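You operate a simulated robot arm through the tools that you are given. There is no shell and no other tool. Be economical: measure what you need, move in short steps, check, and stop when the job is done.

Carry out the task below with a simulated robot arm. There is one attempt and no reset: what you move stays moved.

TASK
Put the socket labelled "amber" from the top of the low bench on the lead tray there and the socket that says "warm" on top of the green coil there.

It is judged by the outcome, as a careful person would: the job done as asked, and still so three seconds after it is handed in. It fails if anything else is knocked over, pushed out of place, dropped, spilled or broken.

THE ROBOT
A 7-joint arm with a two-finger parallel gripper, fixed in place. Base frame: the origin is at the foot of the arm, x ahead of it, y to its left, z up; the work surface is at about z = 0. Lengths are in m, angles in rad, forces in N, time in s.
With the tool pointing down near the work surface it reaches from about 0.24 to 0.62 m from the base axis. Its first joint turns from -1.152 to 1.152 rad. Payload 2.6 kg.
Tool frame: the origin (TCP) lies between the finger pads and is the grasp point; the fingertips stand 0.03 m ahead of it; z points along the fingers, y is the line along which they close. The gripper opens to 0.094 m. The fingers are 0.028 m wide and 0.01 m thick; the gripper's body (0.05 by 0.096 m) begins 0.055 m behind the TCP.
Orientation is told as [roll, pitch, yaw] about the base's x, y, z axes, in that order, counted from this pose: with the fingers straight down and closing along the base's y, the tool's x points along the base's -x, its y along +y and its z along -z.

THE INTERFACE
- The arm moves only by the tool send_rows. Its argument "steps" is text: rows parted by semicolons, each of 5 numbers parted by spaces: the shift along the tool's x, y, z in m, then the turn about the tool's z in rad, then the opening in per cent of the stroke, from 0 (shut) to 100 (fully open). In form: tx ty tz yaw claw; .... A call has 1 to 10 rows; each row is the pose to reach, as a shift and turn from the pose commanded when the call began, along the tool's axes at that moment. A row lasts 0.2 s, in which the tool goes at most 0.05 m and 0.15 rad; a call with a longer step from one row to the next is refused whole, and so is a gripper value outside its range. A pose out of reach is approached as far as the arm can. The call stops where the force on the tool passes 40 N (or 10 N more than at its start, if that is more) or the arm is blocked; 0.2 s more then pass. The fingers move at their own pace (about 0.072 m/s each) and stop on an object; they squeeze with about 36 N. The grip force told is the motor's: it shows also when the fingers shut on nothing. Time passes only in rows, and 0.2 s behind the last, so rows that repeat a pose let the fingers close. It gives the time, the measured TCP pose, the force on the tool (base axes), the opening and the grip force at its end, in the units of the frame above (readings bear some noise).
- Cameras (640 x 400 px; columns grow to the right, rows downward): "scene" is fixed at [0.0127, 0.4243, 0.5584]; the picture's right is [-0.88, -0.47, 0.00], its down [-0.28, 0.52, -0.81] and it looks along [0.38, -0.71, -0.59] (base axes); focal length 370 px, centre (320, 200). "wrist" rides on the gripper at [-0.037, 0, -0.058] in the tool frame; the picture's right is [0.00, -1.00, 0.00], its down [0.97, 0.00, -0.24] and it looks along [0.24, 0.00, 0.97] (tool axes); focal length 218 px, centre (320, 200).
- grab_frame(camera): a new picture of that camera. No time passes.
- point_at(camera, pixels): for up to 12 pixels [column, row] of the newest picture of that camera ("zoom" is the newest enlarged one), the place [x, y, z] in the base frame of the surface seen there, good to about 0.003 m, but the place of the scene camera against the robot may be out by one fixed shift of up to 0.012 m in any direction. No time passes.
- enlarge(camera, box): a new picture of the part [left, top, right, bottom] of that camera's present view, enlarged. No time passes.
- close_job(): hands the job in; it is judged then, once.

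Work in short steps. Measure before you move; look again where a grasp or a placing could have gone wrong, and mend it. You have 60 turns and 22 pictures in all, the two below and enlarged ones among them. Open the gripper and draw the arm clear of the work before you hand the job in, unless the task says otherwise; then end with one line.

The tools are called after "Call:" by a JSON object that holds its "name" and its "arguments". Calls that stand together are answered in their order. send_rows: Moves the arm, as the interface text tells. Its arguments: {"type":"object","properties":{"steps":{"type":"string"}},"required":["steps"]} The other tools are called the same way: grab_frame (camera) takes a picture; point_at (camera, pixels) gives the place of the surface under pixels of a picture; enlarge (camera, box) takes an enlarged picture of a part of a camera's view; close_job () hands the job in.

At the start:

```text
clock: 0.0
ee_pos: [0.4439, -0.0989, 0.2837]
tool_rot: [0.002, -0.001, 0.0]
wrist_force: [0.6, 0.1, -0.1]
grip_width: 0.094
gripper_force: 0.3
```

scene: 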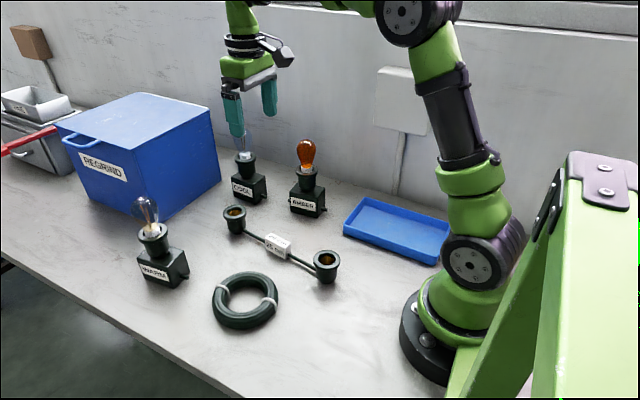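
wrist: 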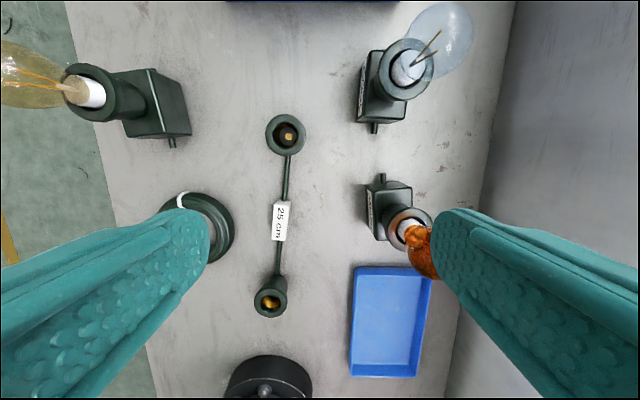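

I'll start with close views of the labelled sockets, tray, and coil.

Call:
{"name": "enlarge", "arguments": {"camera": "scene", "box": [120, 130, 460, 340]}}

Call:
{"name": "point_at", "arguments": {"camera": "scene", "pixels": [[350, 228], [435, 257], [368, 205], [447, 230], [395, 230], [245, 276], [245, 325], [213, 300], [277, 290], [245, 300], [325, 265], [235, 212]]}}

Call:
{"name": "point_at", "arguments": {"camera": "wrist", "pixels": [[355, 270], [428, 270], [352, 374], [415, 374], [388, 320], [380, 187], [372, 230], [410, 187], [400, 220], [382, 178], [190, 80], [150, 70]]}}

```text
1.88 times, centred on (290, 235) of scene
```

zoom: 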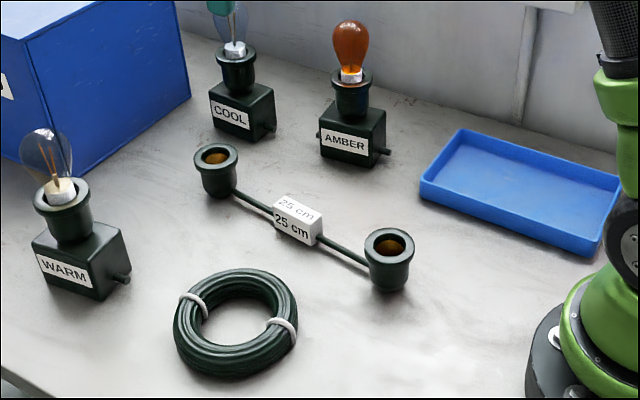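

```text
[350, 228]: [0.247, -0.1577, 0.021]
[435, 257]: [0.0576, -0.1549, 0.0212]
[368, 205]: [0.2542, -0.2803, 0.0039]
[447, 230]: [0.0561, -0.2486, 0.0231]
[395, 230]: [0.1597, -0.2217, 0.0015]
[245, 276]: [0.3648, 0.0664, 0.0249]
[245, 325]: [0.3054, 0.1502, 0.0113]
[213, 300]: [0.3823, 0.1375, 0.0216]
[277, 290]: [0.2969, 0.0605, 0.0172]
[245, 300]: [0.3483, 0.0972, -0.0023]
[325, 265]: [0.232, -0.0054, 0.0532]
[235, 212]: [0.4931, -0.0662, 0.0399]
```

```text
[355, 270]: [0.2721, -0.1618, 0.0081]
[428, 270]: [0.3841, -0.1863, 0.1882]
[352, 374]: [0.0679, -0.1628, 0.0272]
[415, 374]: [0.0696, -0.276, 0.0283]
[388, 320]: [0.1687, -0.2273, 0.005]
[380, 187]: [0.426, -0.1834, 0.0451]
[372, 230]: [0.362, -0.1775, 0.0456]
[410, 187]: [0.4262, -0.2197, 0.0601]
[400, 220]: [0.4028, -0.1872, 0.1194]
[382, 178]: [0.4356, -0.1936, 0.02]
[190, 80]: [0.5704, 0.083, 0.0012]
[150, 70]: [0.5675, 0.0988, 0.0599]
```

The blue tray spans about x 0.06–0.27, y −0.275–−0.16. Next I measure the heights of the sockets and bulbs.

Call:
{"name": "point_at", "arguments": {"camera": "zoom", "pixels": [[350, 25], [350, 45], [350, 77], [352, 95], [352, 115], [322, 115], [385, 112], [345, 160], [320, 150], [376, 163], [372, 85], [333, 78]]}}

Call:
{"name": "point_at", "arguments": {"camera": "zoom", "pixels": [[46, 133], [46, 165], [60, 190], [65, 210], [65, 235], [34, 238], [122, 240], [40, 280], [98, 298], [90, 195], [36, 195], [128, 278]]}}

Call:
{"name": "enlarge", "arguments": {"camera": "wrist", "box": [340, 150, 460, 280]}}

```text
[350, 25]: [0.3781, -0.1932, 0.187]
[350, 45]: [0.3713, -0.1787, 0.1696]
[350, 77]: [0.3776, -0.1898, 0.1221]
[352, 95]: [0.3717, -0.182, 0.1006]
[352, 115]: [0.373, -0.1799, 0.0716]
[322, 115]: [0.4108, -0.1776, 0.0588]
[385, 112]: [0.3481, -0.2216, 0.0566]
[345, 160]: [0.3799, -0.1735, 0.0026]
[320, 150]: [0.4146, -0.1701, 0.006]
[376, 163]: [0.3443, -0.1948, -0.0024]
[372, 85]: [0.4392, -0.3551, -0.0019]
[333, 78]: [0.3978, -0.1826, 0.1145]
```

```text
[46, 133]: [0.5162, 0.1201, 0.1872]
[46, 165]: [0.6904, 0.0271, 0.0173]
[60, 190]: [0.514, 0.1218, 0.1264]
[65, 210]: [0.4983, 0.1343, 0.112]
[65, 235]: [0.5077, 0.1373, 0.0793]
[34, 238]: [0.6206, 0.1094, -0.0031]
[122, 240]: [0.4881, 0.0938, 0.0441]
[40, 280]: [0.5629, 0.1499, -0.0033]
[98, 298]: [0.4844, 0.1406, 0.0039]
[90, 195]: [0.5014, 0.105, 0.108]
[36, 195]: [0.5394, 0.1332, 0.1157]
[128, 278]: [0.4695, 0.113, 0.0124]
```

```text
3.08 times, centred on (400, 215) of wrist
```

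zoom: 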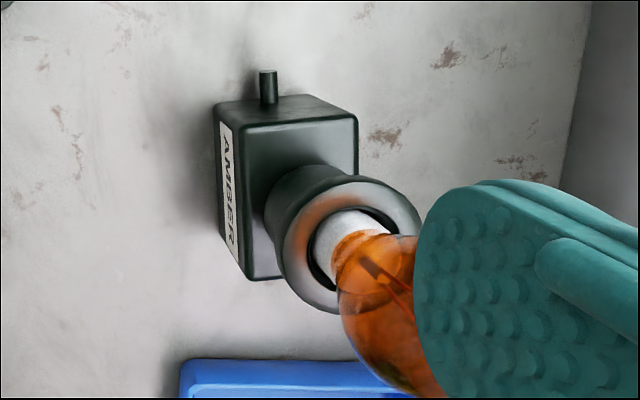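

The sockets stand about 0.19 tall: block to 0.06, neck and flange to about 0.115, then the bulb. I need an exact profile to see how deep the fingers can go.

Call:
{"name": "enlarge", "arguments": {"camera": "scene", "box": [270, 130, 350, 225]}}

```text
4.21 times, centred on (310, 178) of scene
```

zoom: 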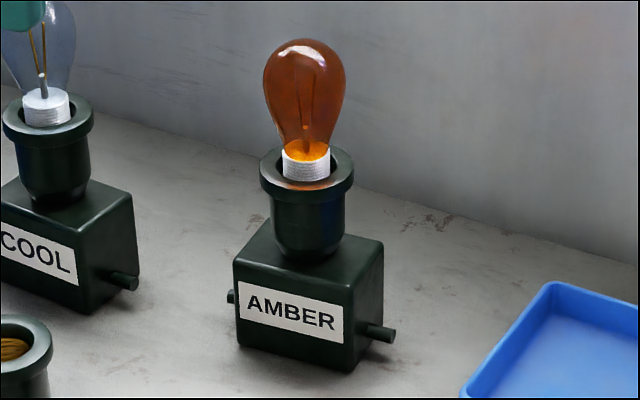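

Call:
{"name": "point_at", "arguments": {"camera": "zoom", "pixels": [[304, 41], [304, 50], [304, 80], [304, 110], [304, 135], [306, 148], [306, 175], [306, 186], [306, 193], [307, 199], [307, 230], [307, 255]]}}

Call:
{"name": "point_at", "arguments": {"camera": "zoom", "pixels": [[263, 175], [351, 175], [306, 148], [238, 262], [350, 285], [380, 240], [345, 370], [240, 340], [350, 328], [390, 337], [270, 222], [231, 297]]}}

```text
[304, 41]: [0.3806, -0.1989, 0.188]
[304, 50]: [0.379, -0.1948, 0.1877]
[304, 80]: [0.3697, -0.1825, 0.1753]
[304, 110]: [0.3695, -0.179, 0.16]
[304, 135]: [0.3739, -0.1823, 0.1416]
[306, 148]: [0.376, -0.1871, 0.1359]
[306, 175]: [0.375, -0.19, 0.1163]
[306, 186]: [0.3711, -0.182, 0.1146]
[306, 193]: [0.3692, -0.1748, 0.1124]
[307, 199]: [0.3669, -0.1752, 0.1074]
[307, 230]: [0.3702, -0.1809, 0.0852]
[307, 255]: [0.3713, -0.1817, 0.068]
```

```text
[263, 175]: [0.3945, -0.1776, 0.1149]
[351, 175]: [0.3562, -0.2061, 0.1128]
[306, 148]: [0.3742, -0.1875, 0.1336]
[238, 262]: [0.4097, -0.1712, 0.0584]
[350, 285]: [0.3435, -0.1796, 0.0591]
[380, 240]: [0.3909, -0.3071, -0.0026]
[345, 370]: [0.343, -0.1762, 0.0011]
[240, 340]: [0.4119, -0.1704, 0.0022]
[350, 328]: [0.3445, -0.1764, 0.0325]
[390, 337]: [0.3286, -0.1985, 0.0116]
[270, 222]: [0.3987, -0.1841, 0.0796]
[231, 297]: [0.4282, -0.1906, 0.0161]
```

The flange is at z 0.100–0.1155 (diameter 0.049) and the bulb top is at 0.188 (diameter 0.042). Gripping the flange with the TCP near 0.137 just clears the bulb. I'll move above the amber socket and check the alignment with the wrist camera.

Call:
{"name": "send_rows", "arguments": {"steps": "0.022 -0.03 0 0 100; 0.045 -0.06 0 0 100; 0.067 -0.091 0 0 100; 0.067 -0.091 0 0 100"}}

Call:
{"name": "grab_frame", "arguments": {"camera": "wrist"}}

```text
clock: 1.0
ee_pos: [0.3762, -0.1925, 0.2866]
tool_rot: [0.001, -0.001, -0.001]
wrist_force: [0.3, 0.4, -0.2]
grip_width: 0.0941
gripper_force: 0.0
```

```text
16 pictures are left
```

wrist: 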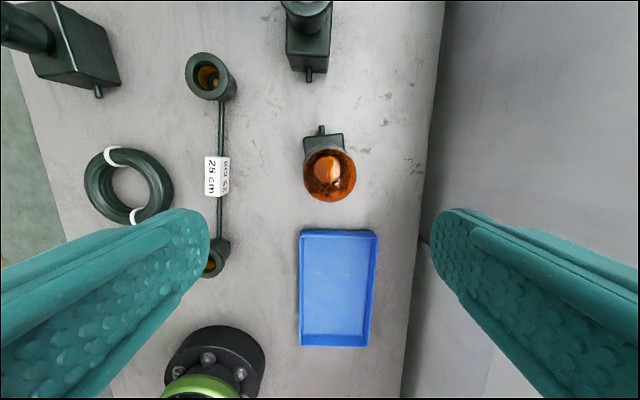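

Call:
{"name": "point_at", "arguments": {"camera": "wrist", "pixels": [[306, 178], [355, 178], [330, 150], [330, 200], [330, 175], [305, 140], [343, 137], [321, 127], [300, 232], [377, 232], [302, 344], [335, 290]]}}

Call:
{"name": "enlarge", "arguments": {"camera": "wrist", "box": [280, 110, 380, 210]}}

```text
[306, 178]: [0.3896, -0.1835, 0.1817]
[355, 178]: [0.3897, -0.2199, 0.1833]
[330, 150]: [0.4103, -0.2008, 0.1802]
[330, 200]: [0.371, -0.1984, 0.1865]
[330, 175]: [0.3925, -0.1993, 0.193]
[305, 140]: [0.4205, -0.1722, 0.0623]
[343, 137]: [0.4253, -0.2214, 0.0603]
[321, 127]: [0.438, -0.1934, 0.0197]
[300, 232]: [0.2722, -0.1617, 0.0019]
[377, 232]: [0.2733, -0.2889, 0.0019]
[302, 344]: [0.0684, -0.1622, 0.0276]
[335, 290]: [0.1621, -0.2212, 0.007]
```

```text
4.00 times, centred on (330, 160) of wrist
```

zoom: 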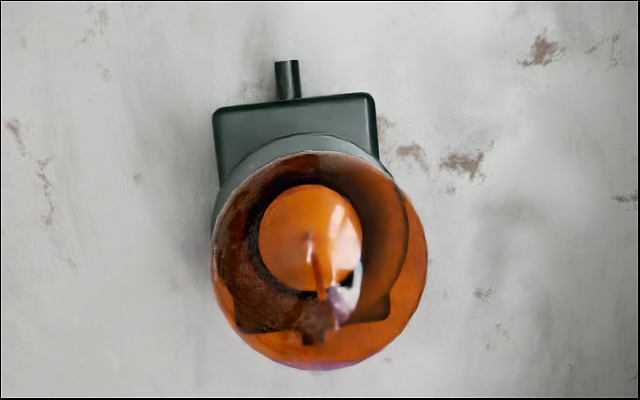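

The wrist camera puts the socket's axis at about (0.389, −0.199) and the bulb top at 0.192. The scene camera is off by about 0.011 in x and 0.004 in z. I'll align and go partway down.

Call:
{"name": "send_rows", "arguments": {"steps": "-0.013 -0.0065 0 0 100; -0.013 -0.0065 0.03 0 100; -0.013 -0.0065 0.06 0 100; -0.013 -0.0065 0.09 0 100; -0.013 -0.0065 0.115 0 100; -0.013 -0.0065 0.115 0 100"}}

Call:
{"name": "grab_frame", "arguments": {"camera": "wrist"}}

```text
clock: 2.4
ee_pos: [0.3907, -0.1977, 0.1704]
tool_rot: [0.001, 0.001, -0.001]
wrist_force: [0.5, -0.9, -0.2]
grip_width: 0.094
gripper_force: 0.0
```

```text
14 pictures are left
```

wrist: 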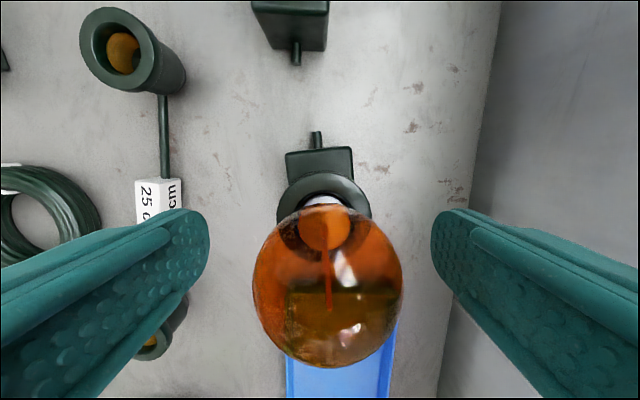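

Call:
{"name": "point_at", "arguments": {"camera": "wrist", "pixels": [[276, 200], [370, 212], [323, 175], [323, 185], [328, 285], [328, 320], [328, 250], [260, 285], [398, 285]]}}

```text
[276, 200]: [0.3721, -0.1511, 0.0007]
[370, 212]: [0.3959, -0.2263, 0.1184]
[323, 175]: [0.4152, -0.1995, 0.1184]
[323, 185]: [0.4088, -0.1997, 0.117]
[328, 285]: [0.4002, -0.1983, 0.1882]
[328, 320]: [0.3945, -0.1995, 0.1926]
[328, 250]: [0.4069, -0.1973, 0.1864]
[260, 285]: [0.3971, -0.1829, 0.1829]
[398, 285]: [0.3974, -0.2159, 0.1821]
```

Aligned: the flange's +x edge is at 0.415, so the axis is at x 0.391, and the bulb top is at 0.1925. I'll lower 0.029 and close on the flange.

Call:
{"name": "send_rows", "arguments": {"steps": "0 -0.001 0.015 0 100; 0 -0.001 0.029 0 100; 0 -0.001 0.029 0 70; 0 -0.001 0.029 0 0; 0 -0.001 0.029 0 0; 0 -0.001 0.029 0 0; 0 -0.001 0.029 0 0"}}

```text
clock: 4.0
ee_pos: [0.3919, -0.1983, 0.1414]
tool_rot: [0.0, 0.0, 0.001]
wrist_force: [0.7, -1.1, -0.1]
grip_width: 0.0505
gripper_force: 36.1
```

Gripped at 0.0505, which is the flange diameter. I'll lift a little and check.

Call:
{"name": "send_rows", "arguments": {"steps": "0 0 -0.01 0 0; 0 0 -0.025 0 0; 0 0 -0.05 0 0; 0 0 -0.05 0 0"}}

Call:
{"name": "grab_frame", "arguments": {"camera": "scene"}}

```text
clock: 5.0
ee_pos: [0.391, -0.1971, 0.1914]
tool_rot: [0.0, 0.0, -0.001]
wrist_force: [-0.1, -0.1, -0.8]
grip_width: 0.0507
gripper_force: 36.1
```

```text
13 pictures are left
```

scene: 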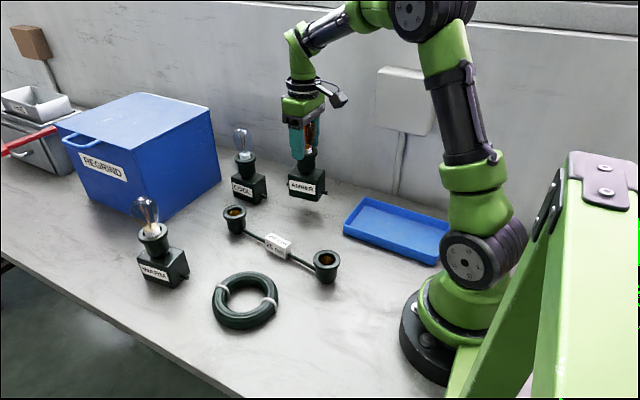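

The amber socket hangs upright. I'll carry it over the tray at about (0.19, −0.22).

Call:
{"name": "send_rows", "arguments": {"steps": "0.02 -0.003 0 0 0; 0.045 -0.006 0 0 0; 0.075 -0.009 0 0 0; 0.105 -0.012 0 0 0; 0.135 -0.015 0 0 0; 0.165 -0.018 0 0 0; 0.187 -0.021 0 0 0; 0.2 -0.022 0 0 0; 0.2 -0.022 0 0 0"}}

Call:
{"name": "grab_frame", "arguments": {"camera": "scene"}}

Call:
{"name": "grab_frame", "arguments": {"camera": "wrist"}}

```text
clock: 7.0
ee_pos: [0.1911, -0.2224, 0.1918]
tool_rot: [-0.002, 0.0, 0.0]
wrist_force: [-0.3, -0.4, 0.0]
grip_width: 0.0505
gripper_force: 36.3
```

```text
12 pictures are left
```

scene: 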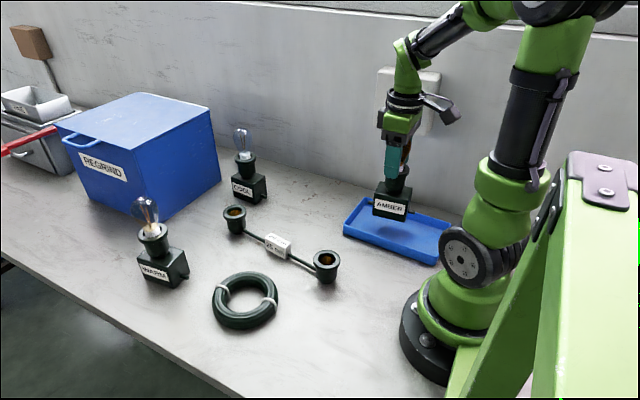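

```text
11 pictures are left
```

wrist: 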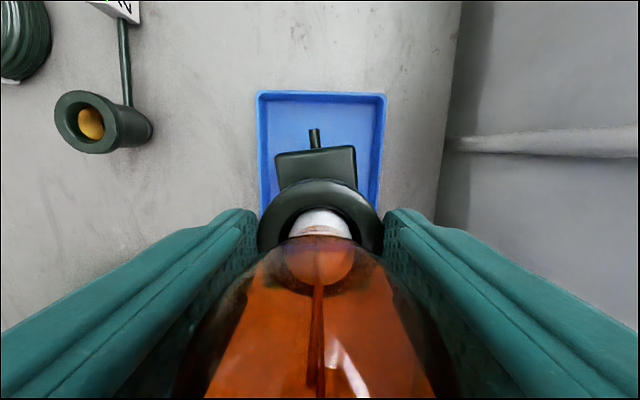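

The block is over the tray interior, well inside the walls. Lowering gently.

Call:
{"name": "send_rows", "arguments": {"steps": "0 0 0.015 0 0; 0 0 0.03 0 0; 0 0 0.038 0 0; 0 0 0.042 0 0; 0 0 0.044 0 0; 0 0 0.044 0 0"}}

```text
clock: 8.4
ee_pos: [0.1902, -0.2195, 0.1462]
tool_rot: [0.001, -0.001, 0.0]
wrist_force: [0.5, 0.8, -1.1]
grip_width: 0.0507
gripper_force: 35.9
```

Call:
{"name": "send_rows", "arguments": {"steps": "0 0 0.001 0 0; 0 0 0.002 0 0; 0 0 0.002 0 0"}}

```text
clock: 9.2
ee_pos: [0.1898, -0.2213, 0.1442]
tool_rot: [-0.002, -0.002, 0.001]
wrist_force: [-4.2, 1.2, 20.3]
grip_width: 0.0508
gripper_force: 36.0
```

Contact at 20 N upward: it's resting on the tray floor. I'll back off 1 mm, open, and rise straight up.

Call:
{"name": "send_rows", "arguments": {"steps": "0 0 -0.001 0 0; 0 0 -0.001 0 65; 0 0 -0.001 0 100; 0 0 -0.001 0 100; 0 0 -0.03 0 100; 0 0 -0.07 0 100; 0 0 -0.11 0 100; 0 0 -0.14 0 100"}}

Call:
{"name": "grab_frame", "arguments": {"camera": "scene"}}

```text
clock: 11.0
ee_pos: [0.1899, -0.2195, 0.2849]
tool_rot: [-0.001, 0.001, -0.001]
wrist_force: [0.2, -0.3, 0.5]
grip_width: 0.0938
gripper_force: 0.1
```

```text
10 pictures are left
```

scene: 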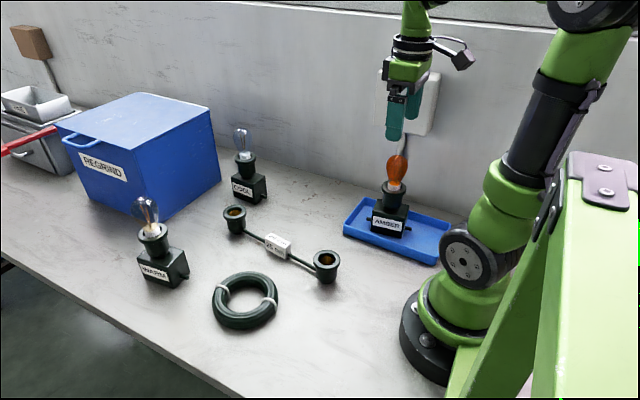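

Amber sits upright in the tray. Now I'll move above the warm socket at about (0.52, 0.11).

Call:
{"name": "send_rows", "arguments": {"steps": "-0.0325 0.033 0 0 100; -0.065 0.066 0 0 100; -0.0975 0.099 0 0 100; -0.13 0.132 0 0 100; -0.1625 0.165 0 0 100; -0.195 0.198 0 0 100; -0.2275 0.231 0 0 100; -0.26 0.264 0 0 100; -0.2925 0.297 0 0 100; -0.325 0.33 0 0 100"}}

Call:
{"name": "grab_frame", "arguments": {"camera": "wrist"}}

```text
clock: 13.2
ee_pos: [0.5154, 0.1088, 0.2877]
tool_rot: [-0.002, 0.0, 0.0]
wrist_force: [0.0, -0.3, 0.8]
grip_width: 0.0938
gripper_force: 0.1
```

```text
9 pictures are left
```

wrist: 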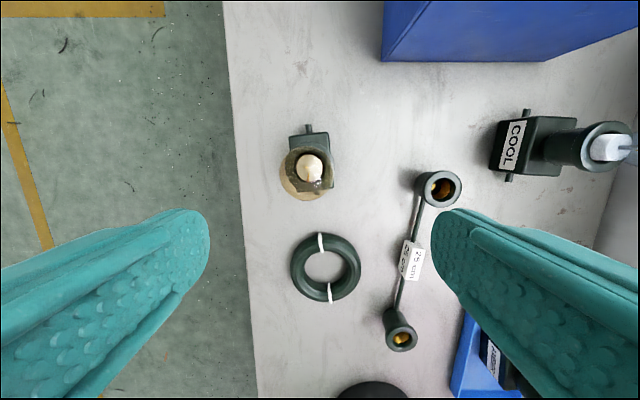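

Call:
{"name": "point_at", "arguments": {"camera": "wrist", "pixels": [[290, 138], [327, 132], [333, 185], [320, 147], [331, 165], [283, 175], [300, 195], [291, 267], [360, 267], [325, 234], [328, 301], [326, 267]]}}

Call:
{"name": "enlarge", "arguments": {"camera": "wrist", "box": [240, 110, 420, 310]}}

```text
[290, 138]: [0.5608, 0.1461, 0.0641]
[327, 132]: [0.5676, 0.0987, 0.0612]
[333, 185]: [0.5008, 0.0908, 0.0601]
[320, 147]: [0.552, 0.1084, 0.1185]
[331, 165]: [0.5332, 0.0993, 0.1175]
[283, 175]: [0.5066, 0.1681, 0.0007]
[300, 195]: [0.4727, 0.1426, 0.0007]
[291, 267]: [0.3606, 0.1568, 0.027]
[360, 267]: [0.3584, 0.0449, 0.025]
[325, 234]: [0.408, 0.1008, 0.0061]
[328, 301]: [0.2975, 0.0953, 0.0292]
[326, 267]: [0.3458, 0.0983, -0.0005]
```

```text
2.00 times, centred on (330, 210) of wrist
```

zoom: 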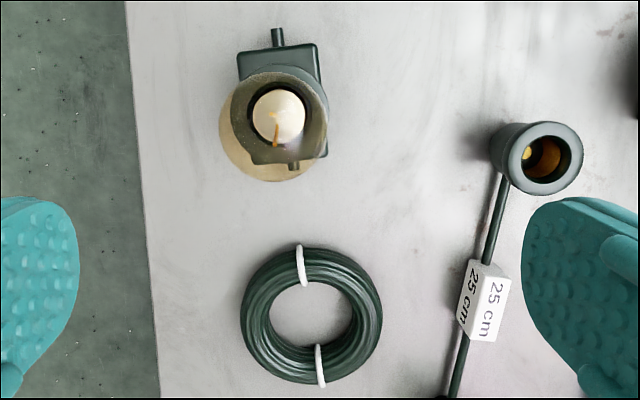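

Call:
{"name": "point_at", "arguments": {"camera": "zoom", "pixels": [[244, 315], [257, 315], [267, 315], [272, 315], [353, 315], [366, 315], [379, 315], [320, 250], [320, 265], [320, 280], [300, 350], [300, 380]]}}

```text
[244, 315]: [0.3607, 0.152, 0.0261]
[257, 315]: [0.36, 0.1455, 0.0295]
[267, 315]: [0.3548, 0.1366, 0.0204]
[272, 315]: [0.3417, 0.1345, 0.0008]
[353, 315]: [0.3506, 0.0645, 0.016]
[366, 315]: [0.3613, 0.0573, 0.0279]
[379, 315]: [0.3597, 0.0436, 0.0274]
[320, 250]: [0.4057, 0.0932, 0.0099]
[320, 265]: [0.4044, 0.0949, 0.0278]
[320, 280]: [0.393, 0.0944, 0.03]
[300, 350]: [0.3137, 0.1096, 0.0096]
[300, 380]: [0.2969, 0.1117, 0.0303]
```

Coil centre is at (0.351, 0.0995), centreline radius about 0.047, top about 0.03. The warm socket's axis is at about (0.531, 0.119). Aligning and lowering partway.

Call:
{"name": "send_rows", "arguments": {"steps": "-0.0155 0.010 0 0 100; -0.0155 0.010 0.03 0 100; -0.0155 0.010 0.06 0 100; -0.0155 0.010 0.09 0 100; -0.0155 0.010 0.115 0 100; -0.0155 0.010 0.115 0 100"}}

Call:
{"name": "grab_frame", "arguments": {"camera": "wrist"}}

```text
clock: 14.6
ee_pos: [0.5302, 0.1193, 0.1696]
tool_rot: [0.001, 0.0, 0.0]
wrist_force: [-0.1, 0.0, 0.0]
grip_width: 0.0938
gripper_force: 0.2
```

```text
7 pictures are left
```

wrist: 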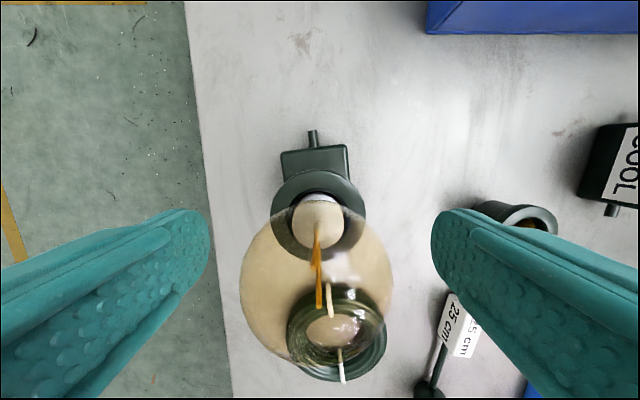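

Call:
{"name": "point_at", "arguments": {"camera": "wrist", "pixels": [[318, 172], [318, 176], [318, 184], [274, 205], [362, 205], [316, 290], [316, 320], [282, 156], [348, 148], [250, 270], [385, 270]]}}

```text
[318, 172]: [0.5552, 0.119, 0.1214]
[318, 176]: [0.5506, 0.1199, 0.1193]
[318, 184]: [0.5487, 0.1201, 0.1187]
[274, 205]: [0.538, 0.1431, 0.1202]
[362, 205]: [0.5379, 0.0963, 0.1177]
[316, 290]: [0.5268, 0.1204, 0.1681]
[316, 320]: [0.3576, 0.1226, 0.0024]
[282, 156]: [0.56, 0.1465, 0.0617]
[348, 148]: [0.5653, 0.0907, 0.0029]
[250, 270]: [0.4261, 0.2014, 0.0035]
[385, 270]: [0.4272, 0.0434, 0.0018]
```

Same geometry and well aligned (axis at 0.531, 0.120). I'll lower 0.029 and close on the flange.

Call:
{"name": "send_rows", "arguments": {"steps": "0 0 0.015 0 100; 0 0 0.029 0 100; 0 0 0.029 0 70; 0 0 0.029 0 0; 0 0 0.029 0 0; 0 0 0.029 0 0; 0 0 0.029 0 0"}}

Call:
{"name": "send_rows", "arguments": {"steps": "0 0 -0.01 0 0; 0 0 -0.03 0 0; 0 0 -0.06 0 0; 0 0 -0.08 0 0; 0 0 -0.08 0 0"}}

```text
clock: 16.2
ee_pos: [0.5307, 0.1198, 0.1403]
tool_rot: [-0.001, 0.001, -0.001]
wrist_force: [-0.5, 0.2, 0.9]
grip_width: 0.0505
gripper_force: 35.6
```

```text
clock: 17.4
ee_pos: [0.531, 0.1187, 0.2201]
tool_rot: [0.002, 0.0, 0.002]
wrist_force: [-0.1, 0.2, -1.5]
grip_width: 0.0506
gripper_force: 35.9
```

Held at 0.0506 and lifted. Carrying it to above the coil centre.

Call:
{"name": "send_rows", "arguments": {"steps": "0.02 -0.002 0 0 0; 0.045 -0.005 0 0 0; 0.075 -0.008 0 0 0; 0.105 -0.011 0 0 0; 0.135 -0.015 0 0 0; 0.16 -0.0175 0 0 0; 0.18 -0.0198 0 0 0; 0.18 -0.0198 0 0 0; 0.18 -0.0198 0.02 0 0; 0.18 -0.0198 0.03 0 0"}}

Call:
{"name": "enlarge", "arguments": {"camera": "scene", "box": [160, 200, 340, 340]}}

Call:
{"name": "grab_frame", "arguments": {"camera": "wrist"}}

```text
clock: 19.6
ee_pos: [0.3508, 0.0983, 0.1907]
tool_rot: [0.0, -0.002, 0.0]
wrist_force: [0.2, -1.0, -1.2]
grip_width: 0.0505
gripper_force: 36.0
```

```text
2.86 times, centred on (250, 270) of scene
```

zoom: 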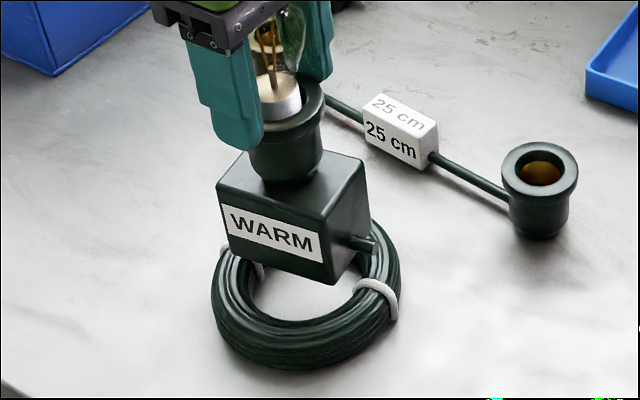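

```text
5 pictures are left
```

wrist: 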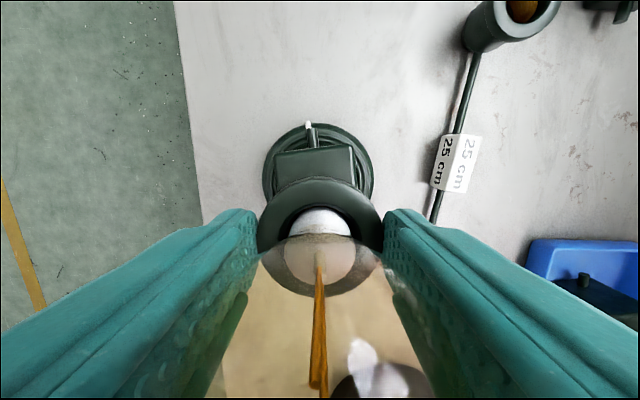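

Call:
{"name": "point_at", "arguments": {"camera": "wrist", "pixels": [[330, 125], [330, 130], [330, 135], [266, 175], [371, 175], [266, 185], [371, 185], [277, 158], [353, 149]]}}

Call:
{"name": "point_at", "arguments": {"camera": "zoom", "pixels": [[214, 300], [401, 290], [305, 366], [300, 345], [305, 320], [245, 285], [375, 285], [225, 250], [330, 282], [218, 187]]}}

```text
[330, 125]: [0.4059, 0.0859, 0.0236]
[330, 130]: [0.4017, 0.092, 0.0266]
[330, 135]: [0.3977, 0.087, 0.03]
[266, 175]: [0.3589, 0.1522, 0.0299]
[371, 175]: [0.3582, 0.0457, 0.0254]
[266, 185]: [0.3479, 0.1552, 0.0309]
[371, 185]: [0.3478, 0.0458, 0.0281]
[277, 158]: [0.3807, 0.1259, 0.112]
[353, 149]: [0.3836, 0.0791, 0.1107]
```

```text
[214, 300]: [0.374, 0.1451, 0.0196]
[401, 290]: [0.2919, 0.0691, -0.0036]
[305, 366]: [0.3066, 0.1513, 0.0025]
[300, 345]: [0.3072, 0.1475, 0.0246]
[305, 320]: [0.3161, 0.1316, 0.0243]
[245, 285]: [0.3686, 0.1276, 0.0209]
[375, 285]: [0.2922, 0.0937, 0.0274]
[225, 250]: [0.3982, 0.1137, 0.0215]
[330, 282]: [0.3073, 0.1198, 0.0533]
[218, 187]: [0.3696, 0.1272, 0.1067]
```

The block centre is within about 2 mm of the coil centre. I'll nudge 1 mm and lower gently to contact.

Call:
{"name": "send_rows", "arguments": {"steps": "-0.001 0.001 0.008 0 0; -0.001 0.001 0.014 0 0; -0.001 0.001 0.017 0 0; -0.001 0.001 0.018 0 0; -0.001 0.001 0.018 0 0"}}

```text
clock: 20.8
ee_pos: [0.3507, 0.1, 0.1744]
tool_rot: [0.0, -0.001, 0.0]
wrist_force: [0.6, 0.2, -1.5]
grip_width: 0.0502
gripper_force: 35.8
```

Call:
{"name": "send_rows", "arguments": {"steps": "0 0 0.001 0 0; 0 0 0.002 0 0; 0 0 0.002 0 0"}}

```text
clock: 21.6
ee_pos: [0.3522, 0.1024, 0.1705]
tool_rot: [0.0, -0.001, 0.0]
wrist_force: [1.1, 1.3, -2.0]
grip_width: 0.0504
gripper_force: 35.6
```

Call:
{"name": "send_rows", "arguments": {"steps": "0 0 0.001 0 0; 0 0 0.001 0 0"}}

```text
clock: 22.2
ee_pos: [0.3518, 0.1014, 0.1712]
tool_rot: [0.0, 0.001, 0.0]
wrist_force: [-0.7, -0.7, 0.8]
grip_width: 0.0503
gripper_force: 36.0
```

Call:
{"name": "send_rows", "arguments": {"steps": "0 0 0.001 0 0; 0 0 0.001 0 0"}}

```text
clock: 22.8
ee_pos: [0.3514, 0.1013, 0.1698]
tool_rot: [0.002, -0.002, -0.003]
wrist_force: [-6.9, -2.0, 23.3]
grip_width: 0.0504
gripper_force: 36.0
```

Contact at 23 N, at the expected coil-top height. I'll ease off, open, and look before rising.

Call:
{"name": "send_rows", "arguments": {"steps": "0 0 -0.0005 0 0; 0 0 -0.0005 0 50; 0 0 -0.0005 0 70; 0 0 -0.0005 0 100; 0 0 -0.0005 0 100; 0 0 -0.0005 0 100"}}

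Call:
{"name": "enlarge", "arguments": {"camera": "scene", "box": [160, 200, 340, 340]}}

```text
clock: 24.2
ee_pos: [0.3516, 0.1007, 0.1707]
tool_rot: [-0.001, 0.0, 0.001]
wrist_force: [-0.3, -0.5, -0.6]
grip_width: 0.094
gripper_force: 0.1
```

```text
2.86 times, centred on (250, 270) of scene
```

zoom: 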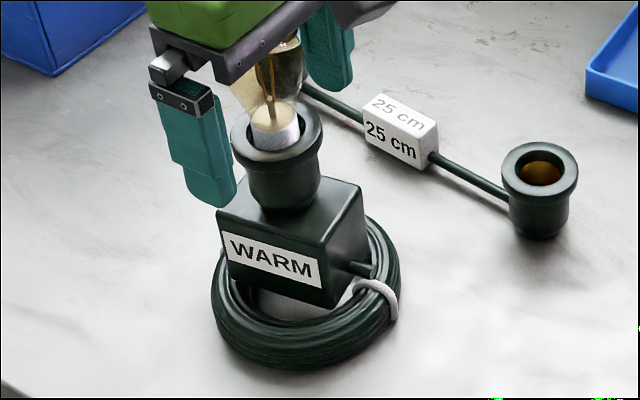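

The socket sits upright and stable on the coil, with the fingers clear. Rising straight up, then moving aside.

Call:
{"name": "send_rows", "arguments": {"steps": "0 0 -0.02 0 100; 0 0 -0.05 0 100; 0 0 -0.09 0 100; 0 0 -0.13 0 100; 0 0 -0.15 0 100; 0 -0.03 -0.15 0 100; 0 -0.07 -0.15 0 100; 0 -0.1 -0.15 0 100; 0 -0.1 -0.15 0 100"}}

Call:
{"name": "grab_frame", "arguments": {"camera": "scene"}}

```text
clock: 26.2
ee_pos: [0.3508, 0.0008, 0.3184]
tool_rot: [-0.001, 0.0, 0.001]
wrist_force: [-0.8, 0.1, -0.2]
grip_width: 0.0939
gripper_force: 0.0
```

```text
3 pictures are left
```

scene: 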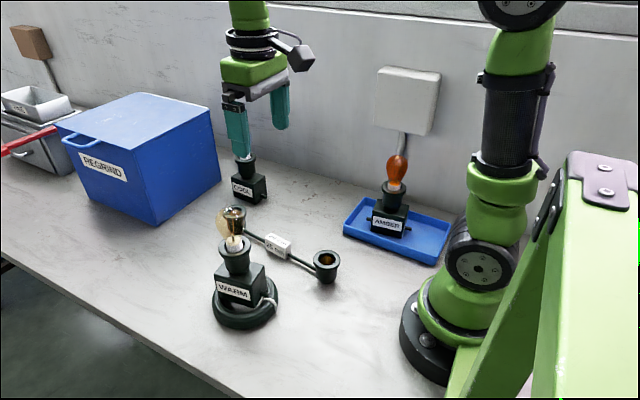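

Both are placed. I'll check the label on the far-left grey tray, so I know the blue one is the tray meant.

Call:
{"name": "enlarge", "arguments": {"camera": "scene", "box": [0, 75, 90, 185]}}

Call:
{"name": "point_at", "arguments": {"camera": "scene", "pixels": [[30, 105], [50, 150], [60, 165]]}}

```text
3.64 times, centred on (45, 130) of scene
```

zoom: 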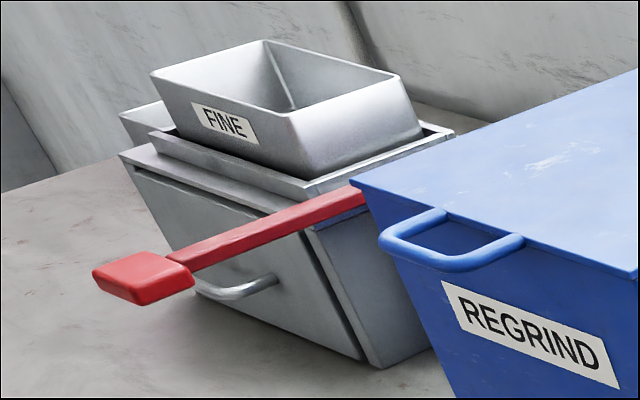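

```text
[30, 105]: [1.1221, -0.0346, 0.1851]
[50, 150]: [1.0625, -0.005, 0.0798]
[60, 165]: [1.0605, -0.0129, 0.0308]
```

The grey one is a "FINE" bin out of reach, so the blue tray is the right one. Everything is in place and the arm is clear, so I'm handing in.

Call:
{"name": "close_job", "arguments": {}}

```text
The job is handed in.
```

The amber socket is standing in the blue tray and the warm socket is standing on the green coil; nothing else was moved. No tray carries a "lead" label, so I took the blue one on the bench as the lead tray.
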